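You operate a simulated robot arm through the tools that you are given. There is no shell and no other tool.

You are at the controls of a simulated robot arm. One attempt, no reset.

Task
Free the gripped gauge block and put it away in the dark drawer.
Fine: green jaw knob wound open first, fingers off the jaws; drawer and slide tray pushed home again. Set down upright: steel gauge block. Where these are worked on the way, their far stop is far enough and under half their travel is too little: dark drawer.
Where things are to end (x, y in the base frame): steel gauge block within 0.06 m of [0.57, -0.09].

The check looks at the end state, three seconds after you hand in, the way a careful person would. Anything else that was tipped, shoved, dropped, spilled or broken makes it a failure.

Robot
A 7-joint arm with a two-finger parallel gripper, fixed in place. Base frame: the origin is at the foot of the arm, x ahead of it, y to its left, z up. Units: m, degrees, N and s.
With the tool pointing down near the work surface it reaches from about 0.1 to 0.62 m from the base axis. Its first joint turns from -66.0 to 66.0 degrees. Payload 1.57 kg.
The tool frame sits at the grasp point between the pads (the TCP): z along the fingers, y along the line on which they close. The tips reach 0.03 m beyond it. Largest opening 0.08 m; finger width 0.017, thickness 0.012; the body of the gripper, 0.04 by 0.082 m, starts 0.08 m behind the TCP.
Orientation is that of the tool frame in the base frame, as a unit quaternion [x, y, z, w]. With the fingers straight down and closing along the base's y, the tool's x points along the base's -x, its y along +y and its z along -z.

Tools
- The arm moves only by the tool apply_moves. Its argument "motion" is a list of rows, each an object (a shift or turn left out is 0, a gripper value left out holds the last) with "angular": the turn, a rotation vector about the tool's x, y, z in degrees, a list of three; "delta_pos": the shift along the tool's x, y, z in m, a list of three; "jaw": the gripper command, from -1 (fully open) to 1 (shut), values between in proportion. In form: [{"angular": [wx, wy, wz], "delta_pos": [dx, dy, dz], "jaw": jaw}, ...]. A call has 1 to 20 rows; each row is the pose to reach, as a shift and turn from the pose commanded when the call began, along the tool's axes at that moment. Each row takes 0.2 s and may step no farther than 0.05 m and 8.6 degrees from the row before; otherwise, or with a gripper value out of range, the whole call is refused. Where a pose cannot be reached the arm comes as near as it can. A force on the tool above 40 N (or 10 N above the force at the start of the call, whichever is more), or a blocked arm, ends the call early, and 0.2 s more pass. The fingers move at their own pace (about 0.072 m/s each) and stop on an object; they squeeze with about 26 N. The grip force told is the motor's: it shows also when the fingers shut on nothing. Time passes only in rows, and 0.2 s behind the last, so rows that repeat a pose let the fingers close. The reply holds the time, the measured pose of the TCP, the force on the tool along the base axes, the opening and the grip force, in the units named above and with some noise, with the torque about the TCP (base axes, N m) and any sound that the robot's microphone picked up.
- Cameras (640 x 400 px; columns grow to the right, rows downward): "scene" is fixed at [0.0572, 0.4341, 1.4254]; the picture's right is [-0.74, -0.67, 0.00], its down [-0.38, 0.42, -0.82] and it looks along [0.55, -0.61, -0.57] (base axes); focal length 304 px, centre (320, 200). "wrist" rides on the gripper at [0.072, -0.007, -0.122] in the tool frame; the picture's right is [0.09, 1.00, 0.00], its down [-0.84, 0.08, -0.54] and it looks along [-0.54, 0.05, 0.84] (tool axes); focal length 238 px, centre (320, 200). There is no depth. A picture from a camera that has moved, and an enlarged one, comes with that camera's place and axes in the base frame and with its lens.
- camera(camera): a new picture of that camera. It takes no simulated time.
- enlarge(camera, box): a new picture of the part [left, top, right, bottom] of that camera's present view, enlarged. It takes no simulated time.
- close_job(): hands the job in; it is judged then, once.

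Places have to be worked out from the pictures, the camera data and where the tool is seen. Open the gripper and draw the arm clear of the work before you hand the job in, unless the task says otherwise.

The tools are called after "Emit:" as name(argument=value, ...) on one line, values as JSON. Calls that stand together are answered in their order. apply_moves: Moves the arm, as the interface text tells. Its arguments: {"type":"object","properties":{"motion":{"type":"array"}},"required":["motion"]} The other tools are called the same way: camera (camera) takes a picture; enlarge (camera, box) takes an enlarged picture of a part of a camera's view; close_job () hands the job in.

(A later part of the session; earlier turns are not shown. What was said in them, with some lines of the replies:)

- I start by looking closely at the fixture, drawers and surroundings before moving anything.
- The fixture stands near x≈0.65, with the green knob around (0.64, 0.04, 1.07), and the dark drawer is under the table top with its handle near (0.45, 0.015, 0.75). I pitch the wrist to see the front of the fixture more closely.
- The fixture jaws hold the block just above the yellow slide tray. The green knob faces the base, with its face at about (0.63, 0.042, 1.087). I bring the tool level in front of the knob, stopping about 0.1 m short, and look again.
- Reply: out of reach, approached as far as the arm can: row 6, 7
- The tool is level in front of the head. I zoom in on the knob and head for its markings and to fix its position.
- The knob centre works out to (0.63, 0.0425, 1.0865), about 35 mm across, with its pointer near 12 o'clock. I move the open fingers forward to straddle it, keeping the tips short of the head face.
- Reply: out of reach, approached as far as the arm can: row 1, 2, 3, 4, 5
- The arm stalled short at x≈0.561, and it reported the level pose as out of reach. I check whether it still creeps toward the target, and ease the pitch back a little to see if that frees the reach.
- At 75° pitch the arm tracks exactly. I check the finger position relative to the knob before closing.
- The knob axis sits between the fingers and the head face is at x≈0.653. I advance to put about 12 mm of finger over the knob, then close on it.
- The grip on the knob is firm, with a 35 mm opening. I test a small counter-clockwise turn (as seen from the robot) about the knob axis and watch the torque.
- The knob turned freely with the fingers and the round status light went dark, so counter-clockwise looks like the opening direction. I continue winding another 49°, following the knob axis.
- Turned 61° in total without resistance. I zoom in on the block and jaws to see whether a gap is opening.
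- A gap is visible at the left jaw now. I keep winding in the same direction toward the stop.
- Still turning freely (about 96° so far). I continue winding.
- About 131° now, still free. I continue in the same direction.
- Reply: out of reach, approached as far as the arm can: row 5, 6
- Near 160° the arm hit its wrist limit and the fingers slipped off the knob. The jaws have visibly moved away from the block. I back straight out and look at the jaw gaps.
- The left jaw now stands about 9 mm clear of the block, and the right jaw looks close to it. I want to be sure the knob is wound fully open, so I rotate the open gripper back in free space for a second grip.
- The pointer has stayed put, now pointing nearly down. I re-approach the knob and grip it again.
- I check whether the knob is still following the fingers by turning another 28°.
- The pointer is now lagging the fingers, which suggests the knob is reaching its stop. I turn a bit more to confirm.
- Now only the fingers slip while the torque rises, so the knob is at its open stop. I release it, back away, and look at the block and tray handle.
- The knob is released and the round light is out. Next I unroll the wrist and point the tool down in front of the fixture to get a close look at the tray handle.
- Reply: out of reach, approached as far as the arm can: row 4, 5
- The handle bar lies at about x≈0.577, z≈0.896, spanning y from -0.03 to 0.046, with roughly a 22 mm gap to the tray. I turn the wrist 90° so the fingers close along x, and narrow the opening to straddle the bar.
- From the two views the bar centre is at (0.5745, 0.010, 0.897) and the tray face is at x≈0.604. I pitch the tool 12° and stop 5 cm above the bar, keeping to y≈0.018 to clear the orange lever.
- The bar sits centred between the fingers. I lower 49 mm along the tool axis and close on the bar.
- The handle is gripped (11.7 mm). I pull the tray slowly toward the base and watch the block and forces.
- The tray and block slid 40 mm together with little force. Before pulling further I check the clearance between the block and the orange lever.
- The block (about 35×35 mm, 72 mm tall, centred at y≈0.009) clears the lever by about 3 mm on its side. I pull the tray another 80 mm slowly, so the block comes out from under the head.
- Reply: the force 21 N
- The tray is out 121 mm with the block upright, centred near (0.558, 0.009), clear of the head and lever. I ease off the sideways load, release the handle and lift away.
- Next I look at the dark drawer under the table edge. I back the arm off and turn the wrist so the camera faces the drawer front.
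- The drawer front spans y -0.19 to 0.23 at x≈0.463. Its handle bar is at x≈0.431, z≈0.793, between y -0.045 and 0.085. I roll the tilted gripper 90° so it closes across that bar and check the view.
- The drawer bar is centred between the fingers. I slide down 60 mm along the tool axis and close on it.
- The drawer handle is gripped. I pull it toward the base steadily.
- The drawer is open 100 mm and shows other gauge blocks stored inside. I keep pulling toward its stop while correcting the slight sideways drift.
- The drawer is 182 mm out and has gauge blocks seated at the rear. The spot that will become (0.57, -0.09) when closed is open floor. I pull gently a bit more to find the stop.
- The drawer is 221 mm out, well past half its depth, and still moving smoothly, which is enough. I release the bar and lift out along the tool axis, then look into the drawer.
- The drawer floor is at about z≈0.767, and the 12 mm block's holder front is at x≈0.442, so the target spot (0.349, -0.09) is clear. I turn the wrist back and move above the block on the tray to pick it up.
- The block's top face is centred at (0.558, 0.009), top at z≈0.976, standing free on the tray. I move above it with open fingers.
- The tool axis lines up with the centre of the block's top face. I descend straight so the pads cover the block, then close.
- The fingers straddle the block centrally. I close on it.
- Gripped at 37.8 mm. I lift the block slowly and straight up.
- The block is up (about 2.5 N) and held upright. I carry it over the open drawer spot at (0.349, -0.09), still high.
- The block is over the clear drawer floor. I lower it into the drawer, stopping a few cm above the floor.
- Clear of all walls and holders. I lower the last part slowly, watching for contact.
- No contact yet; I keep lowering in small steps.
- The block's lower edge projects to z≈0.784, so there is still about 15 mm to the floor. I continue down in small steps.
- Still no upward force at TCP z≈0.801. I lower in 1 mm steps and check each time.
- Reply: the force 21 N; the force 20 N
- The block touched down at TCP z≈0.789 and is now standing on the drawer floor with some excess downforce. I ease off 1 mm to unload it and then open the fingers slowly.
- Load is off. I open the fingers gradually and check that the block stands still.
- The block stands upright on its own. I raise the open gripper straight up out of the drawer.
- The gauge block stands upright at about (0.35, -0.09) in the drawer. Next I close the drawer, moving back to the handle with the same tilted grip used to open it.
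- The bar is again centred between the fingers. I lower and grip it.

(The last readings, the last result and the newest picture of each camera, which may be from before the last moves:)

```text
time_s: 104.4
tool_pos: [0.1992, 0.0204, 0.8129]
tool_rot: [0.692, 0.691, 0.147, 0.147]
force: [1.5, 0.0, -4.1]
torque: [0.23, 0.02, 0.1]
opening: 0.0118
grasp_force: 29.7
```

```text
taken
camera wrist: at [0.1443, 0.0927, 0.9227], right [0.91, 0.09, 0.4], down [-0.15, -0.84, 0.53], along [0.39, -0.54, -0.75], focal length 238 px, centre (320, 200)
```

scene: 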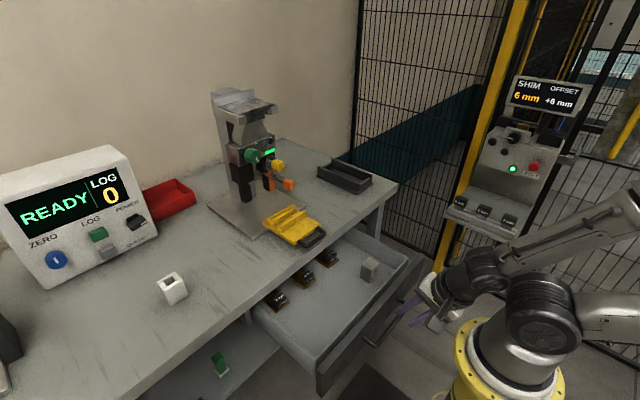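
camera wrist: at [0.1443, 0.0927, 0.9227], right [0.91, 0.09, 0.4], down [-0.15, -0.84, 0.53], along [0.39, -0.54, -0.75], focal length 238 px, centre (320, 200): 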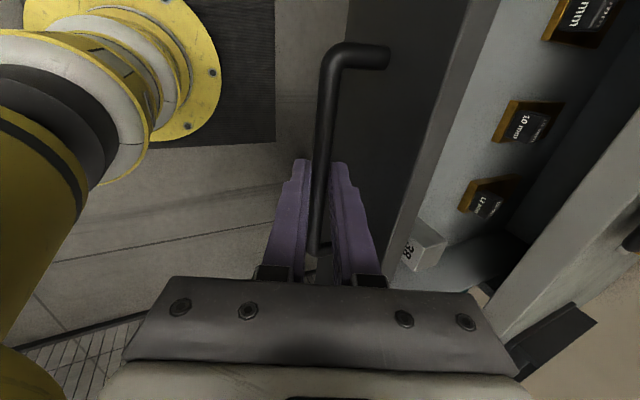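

Gripped. I push the drawer in slowly and smoothly so the block stays standing.

Emit:
apply_moves(motion=[{"delta_pos": [0, 0.0018, 0.0008], "jaw": 1}, {"delta_pos": [0, 0.0055, 0.0024], "jaw": 1}, {"delta_pos": [0, 0.011, 0.0049], "jaw": 1}, {"delta_pos": [0, 0.0183, 0.0081], "jaw": 1}, {"delta_pos": [0, 0.0256, 0.0114], "jaw": 1}, {"delta_pos": [0, 0.0329, 0.0146], "jaw": 1}, {"delta_pos": [0, 0.0402, 0.0179], "jaw": 1}, {"delta_pos": [0, 0.0475, 0.0211], "jaw": 1}, {"delta_pos": [0, 0.0548, 0.0244], "jaw": 1}, {"delta_pos": [0, 0.0621, 0.0276], "jaw": 1}, {"delta_pos": [0, 0.0694, 0.0309], "jaw": 1}, {"delta_pos": [0, 0.0749, 0.0333], "jaw": 1}, {"delta_pos": [0, 0.0786, 0.035], "jaw": 1}, {"delta_pos": [0, 0.0804, 0.0358], "jaw": 1}])

Emit:
camera(camera="scene")

Emit:
camera(camera="wrist")

```text
time_s: 107.4
tool_pos: [0.2869, 0.0212, 0.8125]
tool_rot: [0.692, 0.692, 0.147, 0.147]
force: [-0.7, 3.3, -10.7]
torque: [0.74, 0.1, 0.36]
opening: 0.0118
grasp_force: 29.6
```

```text
taken
```

scene: 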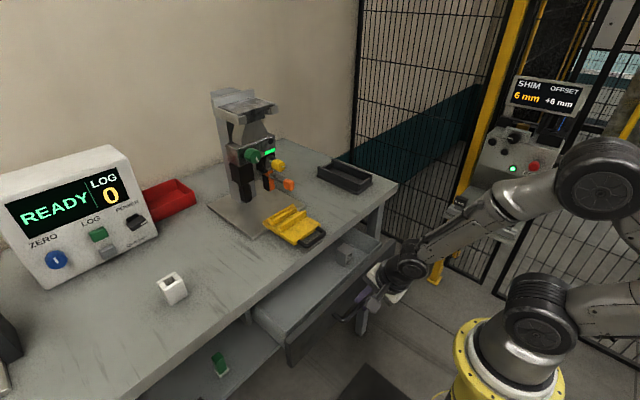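

```text
taken
camera wrist: at [0.2315, 0.0927, 0.9227], right [0.91, 0.09, 0.4], down [-0.15, -0.84, 0.53], along [0.39, -0.54, -0.75], focal length 238 px, centre (320, 200)
```

wrist: 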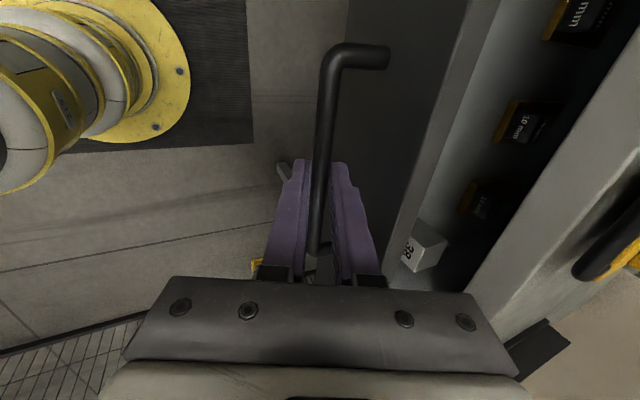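

The block stays upright while the drawer slides. I continue pushing another 100 mm.

Emit:
apply_moves(motion=[{"delta_pos": [0, 0.0018, 0.0012], "jaw": 1}, {"delta_pos": [0, 0.0055, 0.0029], "jaw": 1}, {"delta_pos": [0, 0.011, 0.0054], "jaw": 1}, {"delta_pos": [0, 0.0183, 0.0086], "jaw": 1}, {"delta_pos": [0, 0.0256, 0.0119], "jaw": 1}, {"delta_pos": [0, 0.0329, 0.0151], "jaw": 1}, {"delta_pos": [0, 0.0402, 0.0184], "jaw": 1}, {"delta_pos": [0, 0.0475, 0.0216], "jaw": 1}, {"delta_pos": [0, 0.0548, 0.0249], "jaw": 1}, {"delta_pos": [0, 0.0621, 0.0281], "jaw": 1}, {"delta_pos": [0, 0.0694, 0.0314], "jaw": 1}, {"delta_pos": [0, 0.0767, 0.0346], "jaw": 1}, {"delta_pos": [0, 0.084, 0.0379], "jaw": 1}, {"delta_pos": [0, 0.0895, 0.0403], "jaw": 1}, {"delta_pos": [0, 0.0914, 0.0411], "jaw": 1}])

Emit:
camera(camera="wrist")

Emit:
enlarge(camera="scene", box=[240, 180, 420, 340])

```text
time_s: 110.6
tool_pos: [0.3877, 0.021, 0.8132]
tool_rot: [0.692, 0.692, 0.147, 0.146]
force: [-2.5, -15.3, -6.9]
torque: [-0.62, 0.05, -0.26]
opening: 0.0119
grasp_force: 28.6
```

```text
taken
camera wrist: at [0.3321, 0.0931, 0.9228], right [0.91, 0.09, 0.4], down [-0.15, -0.84, 0.53], along [0.39, -0.54, -0.75], focal length 238 px, centre (320, 200)
```

wrist: 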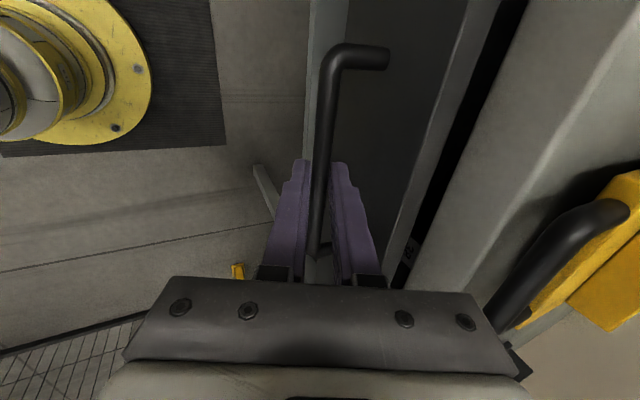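

```text
2.50 times, centred on (330, 260) of scene
camera zoom: at [0.0572, 0.4337, 1.4255], right [-0.74, -0.67, 0.0], down [-0.38, 0.42, -0.82], along [0.55, -0.61, -0.57], focal length 761 px, centre (295, 50)
```

zoom: 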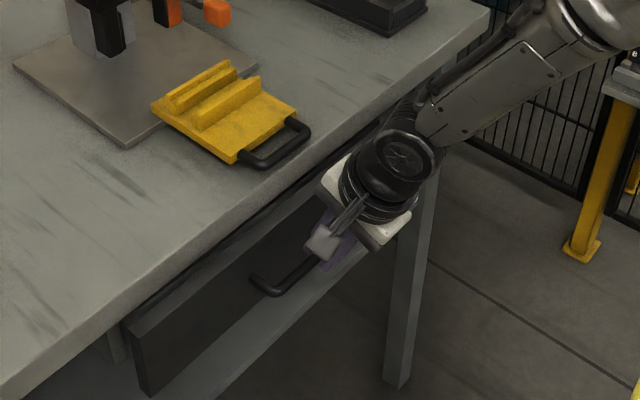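

About 34 mm remain. I ease it home slowly and watch for the closed stop.

Emit:
apply_moves(motion=[{"delta_pos": [-0.0008, 0.0027, 0.0014], "jaw": 1}, {"delta_pos": [-0.001, 0.0064, 0.0031], "jaw": 1}, {"delta_pos": [-0.001, 0.0101, 0.0047], "jaw": 1}, {"delta_pos": [-0.001, 0.0137, 0.0063], "jaw": 1}, {"delta_pos": [-0.001, 0.0174, 0.008], "jaw": 1}, {"delta_pos": [-0.001, 0.021, 0.0096], "jaw": 1}, {"delta_pos": [-0.001, 0.0247, 0.0112], "jaw": 1}, {"delta_pos": [-0.001, 0.0274, 0.0124], "jaw": 1}, {"delta_pos": [-0.001, 0.0292, 0.0132], "jaw": 1}, {"delta_pos": [-0.001, 0.0302, 0.0136], "jaw": 1}])

```text
time_s: 112.8
tool_pos: [0.4196, 0.0194, 0.8141]
tool_rot: [0.692, 0.691, 0.148, 0.147]
force: [-0.5, 19.7, -8.9]
torque: [0.35, 0.05, 0.14]
opening: 0.0117
grasp_force: 29.0
```

Emit:
apply_moves(motion=[{"delta_pos": [0.0009, 0.0009, 0.0006], "jaw": 1}, {"delta_pos": [0.0009, 0.0018, 0.001], "jaw": 1}, {"delta_pos": [0.0009, 0.0027, 0.0014], "jaw": 1}, {"delta_pos": [0.0009, 0.0027, 0.0014], "jaw": 1}])

Emit:
apply_moves(motion=[{"delta_pos": [0, 0.0009, 0.0004], "jaw": 1}, {"delta_pos": [0, 0.0018, 0.0008], "jaw": 1}, {"delta_pos": [0, 0.0018, 0.0008], "jaw": 1}])

Emit:
camera(camera="wrist")

Emit:
enlarge(camera="scene", box=[240, 180, 420, 340])

```text
time_s: 113.8
tool_pos: [0.4228, 0.0196, 0.811]
tool_rot: [0.691, 0.693, 0.146, 0.146]
force: [-19.8, -0.2, 13.4]
torque: [-0.01, 0.27, 0.03]
opening: 0.0118
grasp_force: 29.1
```

```text
time_s: 114.6
tool_pos: [0.4231, 0.0195, 0.8112]
tool_rot: [0.693, 0.692, 0.143, 0.145]
force: [-23.9, -6.8, 8.5]
torque: [-0.18, 0.34, -0.04]
opening: 0.012
grasp_force: 29.6
```

```text
taken
camera wrist: at [0.3687, 0.0918, 0.9214], right [0.91, 0.09, 0.4], down [-0.15, -0.84, 0.53], along [0.38, -0.54, -0.75], focal length 238 px, centre (320, 200)
```

wrist: 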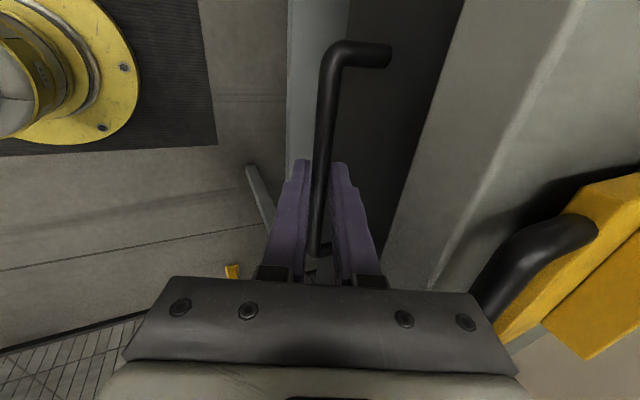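

```text
2.50 times, centred on (330, 260) of scene
camera zoom: at [0.0565, 0.4339, 1.4254], right [-0.74, -0.67, 0.0], down [-0.38, 0.42, -0.82], along [0.55, -0.61, -0.57], focal length 761 px, centre (295, 50)
```

zoom: 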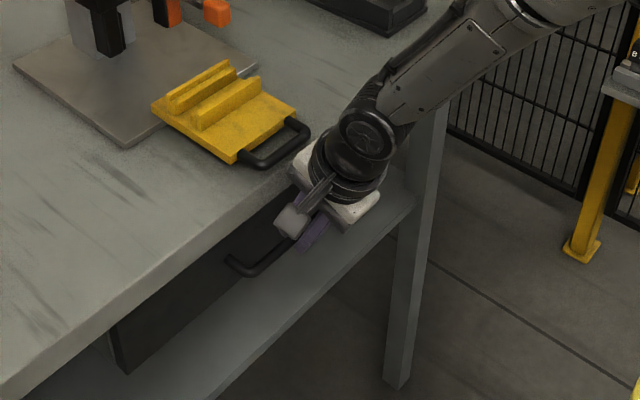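

The push force rose to about 24 N at x≈0.423, the same place the handle was when shut, so the drawer is home. I relax the push slightly, release and lift away.

Emit:
apply_moves(motion=[{"delta_pos": [0, -0.0014, -0.0006], "jaw": 1}, {"delta_pos": [0, -0.0014, -0.0006], "jaw": 0.7}, {"delta_pos": [0, -0.0014, -0.0006], "jaw": 0.475}, {"delta_pos": [0, -0.0014, -0.0006], "jaw": 0.475}, {"delta_pos": [0, -0.0014, -0.02], "jaw": 0.475}, {"delta_pos": [0, -0.0014, -0.05], "jaw": 0.475}, {"delta_pos": [0, -0.0014, -0.09], "jaw": 0.475}, {"delta_pos": [0, -0.0014, -0.13], "jaw": 0.45}, {"delta_pos": [0, -0.0014, -0.17], "jaw": 0.45}, {"delta_pos": [0, -0.0014, -0.17], "jaw": 0.45}])

Emit:
camera(camera="wrist")

Emit:
camera(camera="scene")

```text
time_s: 116.8
tool_pos: [0.3545, 0.0192, 0.9683]
tool_rot: [0.692, 0.691, 0.147, 0.147]
force: [-0.6, 0.2, 0.0]
torque: [0.02, -0.02, -0.01]
opening: 0.0219
grasp_force: 0.0
```

```text
taken
camera wrist: at [0.2989, 0.0907, 1.0782], right [0.91, 0.09, 0.4], down [-0.15, -0.84, 0.53], along [0.39, -0.54, -0.75], focal length 238 px, centre (320, 200)
```

wrist: 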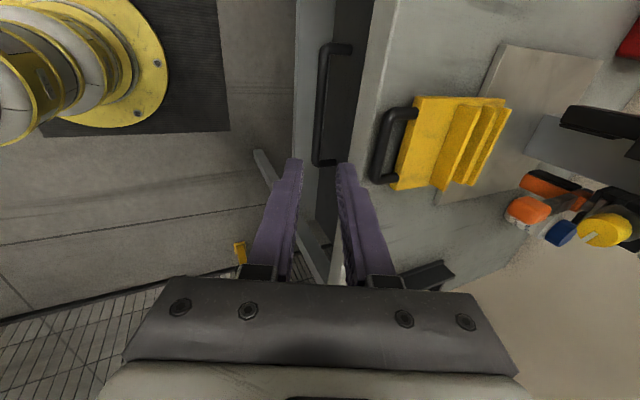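

```text
taken
```

scene: 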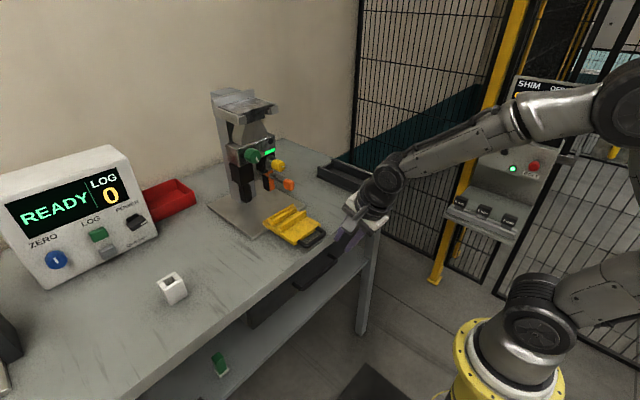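

The drawer is shut. Now for the slide tray: I line up above its handle bar, near x≈0.453, with the same 12° grip as before.

Emit:
apply_moves(motion=[{"angular": [4, 0, 0], "delta_pos": [-0.0002, 0.0254, 0.0]}, {"angular": [8, 0, 0], "delta_pos": [-0.0005, 0.048, 0.012]}, {"angular": [12, 0, 0], "delta_pos": [-0.001, 0.065, 0.024]}, {"angular": [12, 0, 0], "delta_pos": [-0.001, 0.0768, 0.0328]}, {"angular": [12, 0, 0], "delta_pos": [-0.001, 0.0768, 0.0328]}])

Emit:
camera(camera="wrist")

Emit:
enlarge(camera="wrist", box=[270, 90, 390, 210])

```text
time_s: 118.0
tool_pos: [0.4403, 0.0189, 0.9691]
tool_rot: [0.703, 0.703, 0.074, 0.073]
force: [-0.2, -0.2, 0.1]
torque: [-0.03, -0.01, 0.01]
opening: 0.022
grasp_force: 0.1
```

```text
taken
camera wrist: at [0.408, 0.091, 1.0876], right [0.97, 0.09, 0.21], down [-0.04, -0.84, 0.55], along [0.22, -0.54, -0.81], focal length 238 px, centre (320, 200)
```

wrist: 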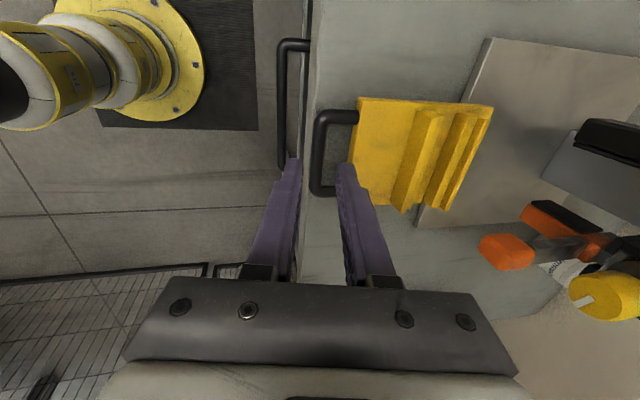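

```text
3.33 times, centred on (330, 150) of wrist
camera zoom: at [0.408, 0.091, 1.0876], right [0.97, 0.09, 0.21], down [-0.04, -0.84, 0.55], along [0.22, -0.54, -0.81], focal length 794 px, centre (287, 367)
```

zoom: 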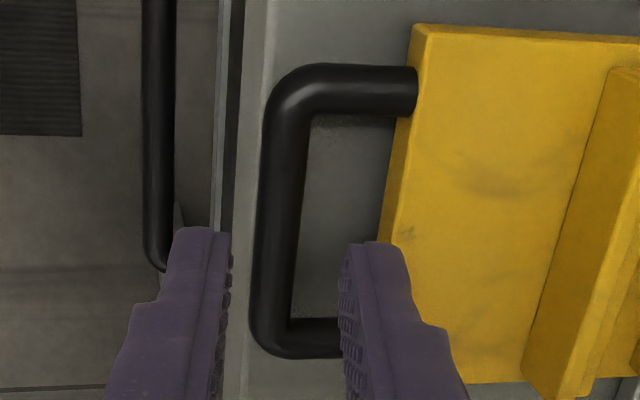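

Emit:
apply_moves(motion=[{"delta_pos": [0, -0.0018, 0.02], "jaw": 0.45}, {"delta_pos": [0, -0.0018, 0.038], "jaw": 0.45}, {"delta_pos": [0, -0.0018, 0.0492], "jaw": 0.45}, {"delta_pos": [0, -0.0018, 0.0492], "jaw": 0.45}, {"delta_pos": [0, -0.0018, 0.0492], "jaw": 0.8}, {"delta_pos": [0, -0.0018, 0.0492], "jaw": 1}, {"delta_pos": [0, -0.0018, 0.0492], "jaw": 1}])

Emit:
camera(camera="wrist")

```text
time_s: 119.6
tool_pos: [0.4473, 0.0197, 0.9194]
tool_rot: [0.704, 0.703, 0.074, 0.074]
force: [0.3, 0.0, -1.0]
torque: [0.03, -0.06, 0.03]
opening: 0.0114
grasp_force: 28.9
```

```text
taken
camera wrist: at [0.4158, 0.0913, 1.0386], right [0.97, 0.09, 0.21], down [-0.04, -0.84, 0.55], along [0.22, -0.54, -0.81], focal length 238 px, centre (320, 200)
```

wrist: 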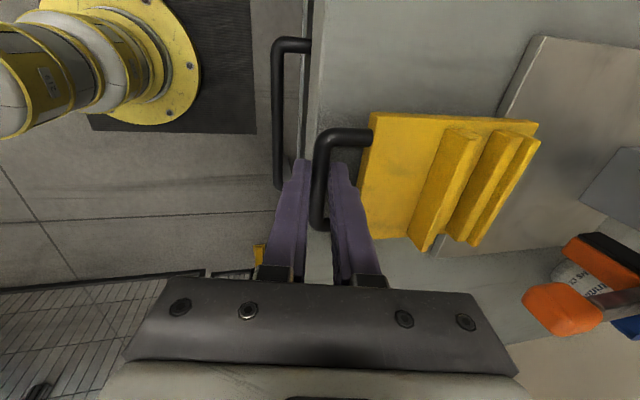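

The tray handle is gripped. I push the empty tray back toward its home position.

Emit:
apply_moves(motion=[{"delta_pos": [0, 0.0049, 0.001], "jaw": 1}, {"delta_pos": [0, 0.0147, 0.0031], "jaw": 1}, {"delta_pos": [0, 0.0244, 0.0052], "jaw": 1}, {"delta_pos": [0, 0.0342, 0.0073], "jaw": 1}, {"delta_pos": [0, 0.044, 0.0094], "jaw": 1}, {"delta_pos": [0, 0.0538, 0.0114], "jaw": 1}, {"delta_pos": [0, 0.0636, 0.0135], "jaw": 1}, {"delta_pos": [0, 0.0734, 0.0156], "jaw": 1}, {"delta_pos": [0, 0.0831, 0.0177], "jaw": 1}, {"delta_pos": [0, 0.0929, 0.0198], "jaw": 1}, {"delta_pos": [0, 0.0978, 0.0208], "jaw": 1}])

Emit:
camera(camera="wrist")

Emit:
enlarge(camera="scene", box=[225, 120, 345, 240])

```text
time_s: 122.0
tool_pos: [0.5474, 0.0194, 0.9199]
tool_rot: [0.704, 0.703, 0.073, 0.075]
force: [-0.9, -9.0, -14.0]
torque: [-0.26, 0.08, -0.07]
opening: 0.0115
grasp_force: 29.2
```

```text
taken
camera wrist: at [0.5156, 0.0914, 1.0387], right [0.97, 0.09, 0.21], down [-0.04, -0.84, 0.55], along [0.22, -0.54, -0.81], focal length 238 px, centre (320, 200)
```

wrist: 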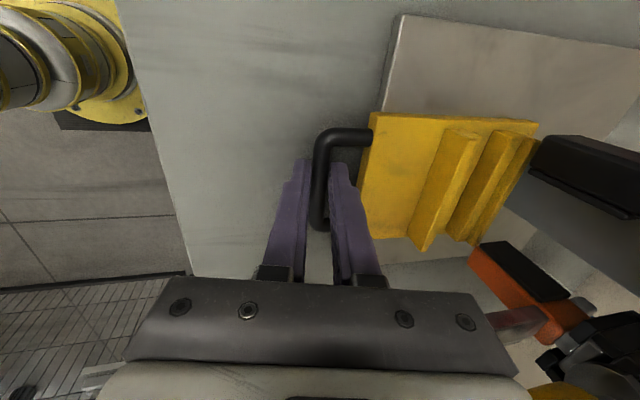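

```text
3.33 times, centred on (285, 180) of scene
camera zoom: at [0.0574, 0.4338, 1.4254], right [-0.74, -0.67, 0.0], down [-0.38, 0.42, -0.82], along [0.55, -0.61, -0.57], focal length 1015 px, centre (437, 267)
```

zoom: 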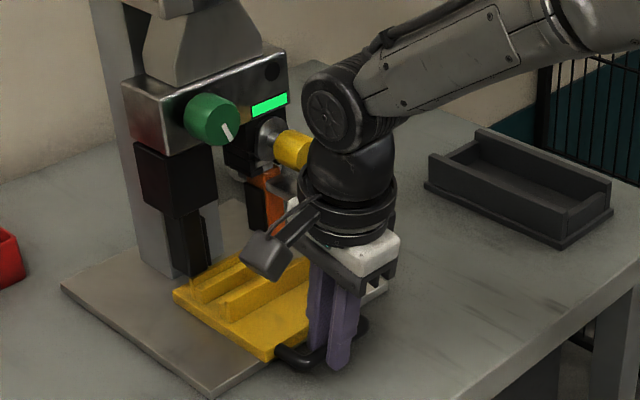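

Emit:
apply_moves(motion=[{"delta_pos": [-0.0006, 0.0029, 0.0013], "jaw": 1}, {"delta_pos": [-0.0006, 0.0069, 0.0022], "jaw": 1}, {"delta_pos": [-0.0006, 0.0108, 0.003], "jaw": 1}, {"delta_pos": [-0.0006, 0.0147, 0.0038], "jaw": 1}, {"delta_pos": [-0.0006, 0.0176, 0.0044], "jaw": 1}, {"delta_pos": [-0.0006, 0.0196, 0.0049], "jaw": 1}, {"delta_pos": [-0.0006, 0.0196, 0.0049], "jaw": 1}])

Emit:
apply_moves(motion=[{"delta_pos": [0, 0.001, 0.0002], "jaw": 1}, {"delta_pos": [0, 0.002, 0.0004], "jaw": 1}, {"delta_pos": [0, 0.002, 0.0004], "jaw": 1}])

```text
time_s: 123.6
tool_pos: [0.5669, 0.0191, 0.9199]
tool_rot: [0.704, 0.703, 0.074, 0.074]
force: [1.6, -0.7, -10.1]
torque: [0.33, 0.02, 0.08]
opening: 0.0118
grasp_force: 28.8
```

```text
time_s: 124.4
tool_pos: [0.5694, 0.0198, 0.9193]
tool_rot: [0.704, 0.703, 0.074, 0.073]
force: [1.2, 0.2, -8.0]
torque: [0.49, 0.04, 0.08]
opening: 0.0115
grasp_force: 29.7
```

No stop felt yet at x≈0.569, so I continue in 1 mm steps until it seats.

Emit:
apply_moves(motion=[{"delta_pos": [0, 0.001, 0.0002], "jaw": 1}, {"delta_pos": [0, 0.002, 0.0004], "jaw": 1}, {"delta_pos": [0, 0.002, 0.0004], "jaw": 1}])

Emit:
enlarge(camera="scene", box=[225, 120, 345, 240])

Emit:
camera(camera="wrist")

```text
time_s: 125.2
tool_pos: [0.5701, 0.0189, 0.9201]
tool_rot: [0.704, 0.703, 0.073, 0.073]
force: [-9.1, 4.2, -1.0]
torque: [-0.17, 0.23, 0.0]
opening: 0.0116
grasp_force: 29.1
```

```text
3.33 times, centred on (285, 180) of scene
camera zoom: at [0.0569, 0.4342, 1.4253], right [-0.74, -0.67, 0.0], down [-0.38, 0.42, -0.82], along [0.55, -0.61, -0.57], focal length 1015 px, centre (437, 267)
```

zoom: 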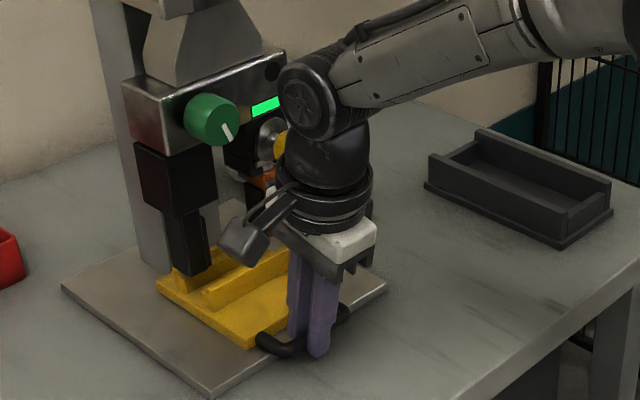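

```text
taken
camera wrist: at [0.5392, 0.0913, 1.0389], right [0.97, 0.09, 0.21], down [-0.04, -0.84, 0.55], along [0.22, -0.54, -0.81], focal length 238 px, centre (320, 200)
```

wrist: 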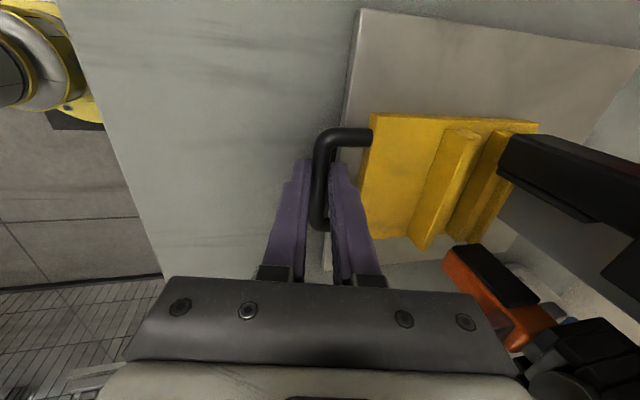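

Resistance begins at x≈0.570, matching the original home position. One more millimetre to seat it, then I release.

Emit:
apply_moves(motion=[{"delta_pos": [0, 0.001, 0.0002], "jaw": 1}, {"delta_pos": [0, 0.001, 0.0002], "jaw": 1}])

Emit:
apply_moves(motion=[{"delta_pos": [0, -0.0008, -0.0002], "jaw": 1}, {"delta_pos": [0, -0.0008, -0.0002], "jaw": 0.7}, {"delta_pos": [0, -0.0008, -0.0002], "jaw": 0.45}, {"delta_pos": [0, -0.0008, -0.0002], "jaw": 0.45}, {"delta_pos": [0, -0.0008, -0.02], "jaw": 0.45}, {"delta_pos": [0, -0.003, -0.04], "jaw": 0.45}, {"delta_pos": [0, -0.02, -0.06], "jaw": 0.45}, {"delta_pos": [0, -0.05, -0.08], "jaw": 0.45}, {"delta_pos": [0, -0.09, -0.1], "jaw": 0.45}, {"delta_pos": [0, -0.13, -0.12], "jaw": 0.45}, {"delta_pos": [0, -0.13, -0.12], "jaw": 0.45}])

Emit:
camera(camera="scene")

Emit:
camera(camera="wrist")

```text
time_s: 125.8
tool_pos: [0.5703, 0.0205, 0.9207]
tool_rot: [0.703, 0.703, 0.073, 0.072]
force: [-19.8, 7.2, 5.6]
torque: [-0.09, 0.41, -0.02]
opening: 0.0118
grasp_force: 28.9
```

```text
time_s: 128.2
tool_pos: [0.4202, 0.0205, 1.011]
tool_rot: [0.704, 0.703, 0.074, 0.074]
force: [0.1, 0.8, -0.1]
torque: [-0.01, -0.01, 0.0]
opening: 0.0221
grasp_force: 0.1
```

```text
taken
```

scene: 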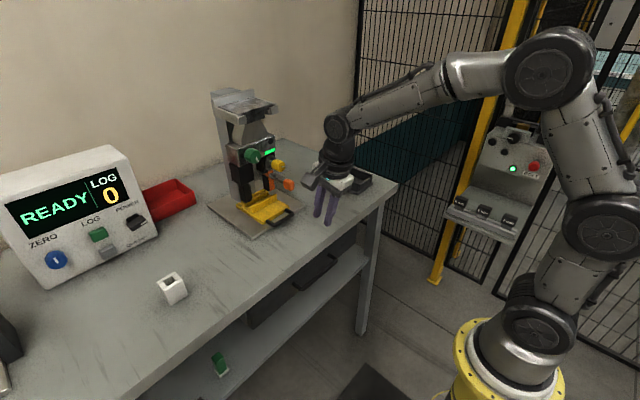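

```text
taken
camera wrist: at [0.3886, 0.0923, 1.1294], right [0.97, 0.09, 0.21], down [-0.04, -0.84, 0.55], along [0.22, -0.54, -0.81], focal length 238 px, centre (320, 200)
```

wrist: 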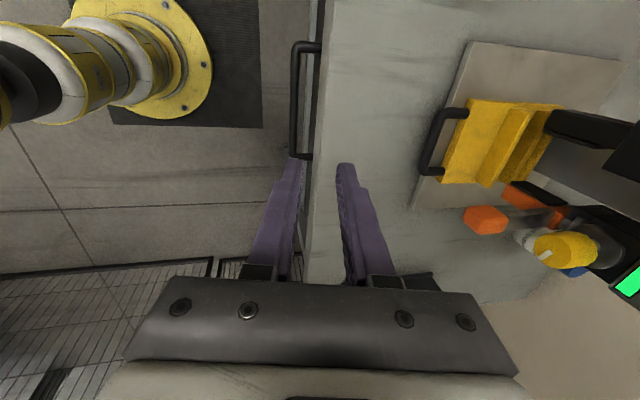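

Both tray and drawer look home. I compare them closely with the initial pictures while raising the arm clear with the gripper open.

Emit:
apply_moves(motion=[{"delta_pos": [0.006, -0.011, -0.036], "jaw": 0.0}, {"delta_pos": [0.013, -0.022, -0.073], "jaw": -1}, {"delta_pos": [0.02, -0.033, -0.109], "jaw": -1}, {"delta_pos": [0.027, -0.044, -0.146], "jaw": -1}, {"delta_pos": [0.034, -0.055, -0.182], "jaw": -1}, {"delta_pos": [0.04, -0.066, -0.2185], "jaw": -1}, {"delta_pos": [0.04, -0.066, -0.2185], "jaw": -1}])

Emit:
enlarge(camera="scene", box=[225, 120, 310, 230])

Emit:
enlarge(camera="scene", box=[200, 200, 400, 400])

Emit:
camera(camera="wrist")

Emit:
camera(camera="scene")

```text
time_s: 129.8
tool_pos: [0.3099, 0.0577, 1.2096]
tool_rot: [0.703, 0.703, 0.074, 0.074]
force: [0.1, -0.4, 0.0]
torque: [0.0, -0.01, -0.02]
opening: 0.08
grasp_force: 0.0
```

```text
3.64 times, centred on (268, 175) of scene
camera zoom: at [0.0572, 0.4341, 1.4254], right [-0.74, -0.67, 0.0], down [-0.38, 0.42, -0.82], along [0.55, -0.61, -0.57], focal length 1107 px, centre (511, 291)
```

zoom: 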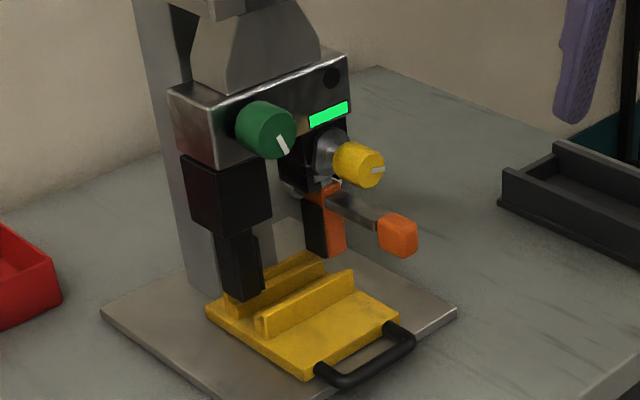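

```text
2.00 times, centred on (300, 300) of scene
camera zoom: at [0.0572, 0.4341, 1.4254], right [-0.74, -0.67, 0.0], down [-0.38, 0.42, -0.82], along [0.55, -0.61, -0.57], focal length 609 px, centre (360, 0)
```

zoom: 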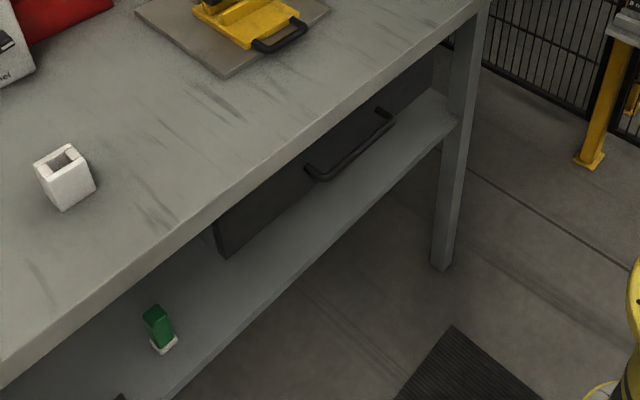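

```text
taken
camera wrist: at [0.278, 0.13, 1.3284], right [0.97, 0.09, 0.21], down [-0.04, -0.84, 0.55], along [0.22, -0.54, -0.81], focal length 238 px, centre (320, 200)
```

wrist: 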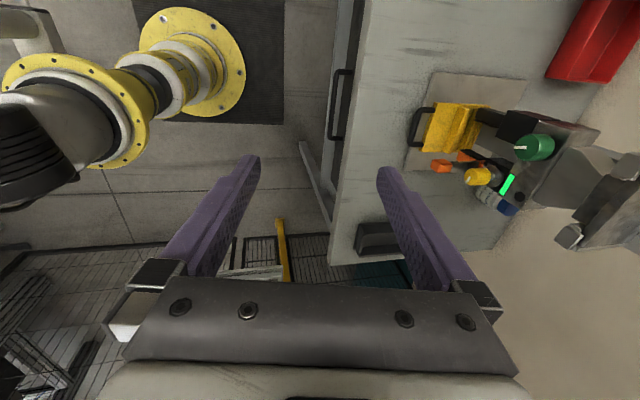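

```text
taken
```

scene: 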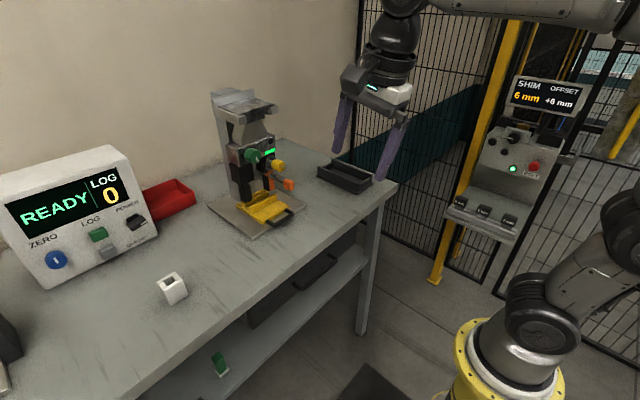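

The handle positions of the tray and drawer match the initial views, and the green knob is at its open stop. The block went into the drawer upright, at a spot equal to about (0.571, -0.09) when closed. The gripper is open and clear of the work, so I hand in.

Emit:
close_job()

```text
The job is handed in.
```

I wound the jaws open, freed the gauge block, put it away in the dark drawer and handed the job in. I can't see into the closed drawer; the block was upright in my last view, with the drawer about 34 mm from shut.

- **Jaws:** I wound the green knob counter-clockwise until it hit its open stop. The fingers never touched the jaws. The yellow knob and orange lever ended about 1 cm from where they started. They appear to ride on the right-hand jaw, so I take that as the jaw opening.
- **Block:** I drew the tray out 12 cm and lifted the block from it. I set it down upright on clear drawer floor in front of the 12 mm block's holder. By my measurements that spot is about (0.571, -0.09) with the drawer shut, about 1 mm from the target.
- **Drawer:** I pulled it out 22 cm without reaching its far stop. I judged that well past half its travel from the drawer's visible depth, but I did not measure the full travel.
- **Closing up:** I pushed the drawer and tray back until each met its stop, at the same handle positions as at the start.

One small slip: while lowering the block, I pressed about 3 mm too far after it touched the floor, with up to about 20 N. I eased off before releasing it, and it stayed upright.

The arm is raised clear with the gripper open. Nothing else looks moved in the final pictures.
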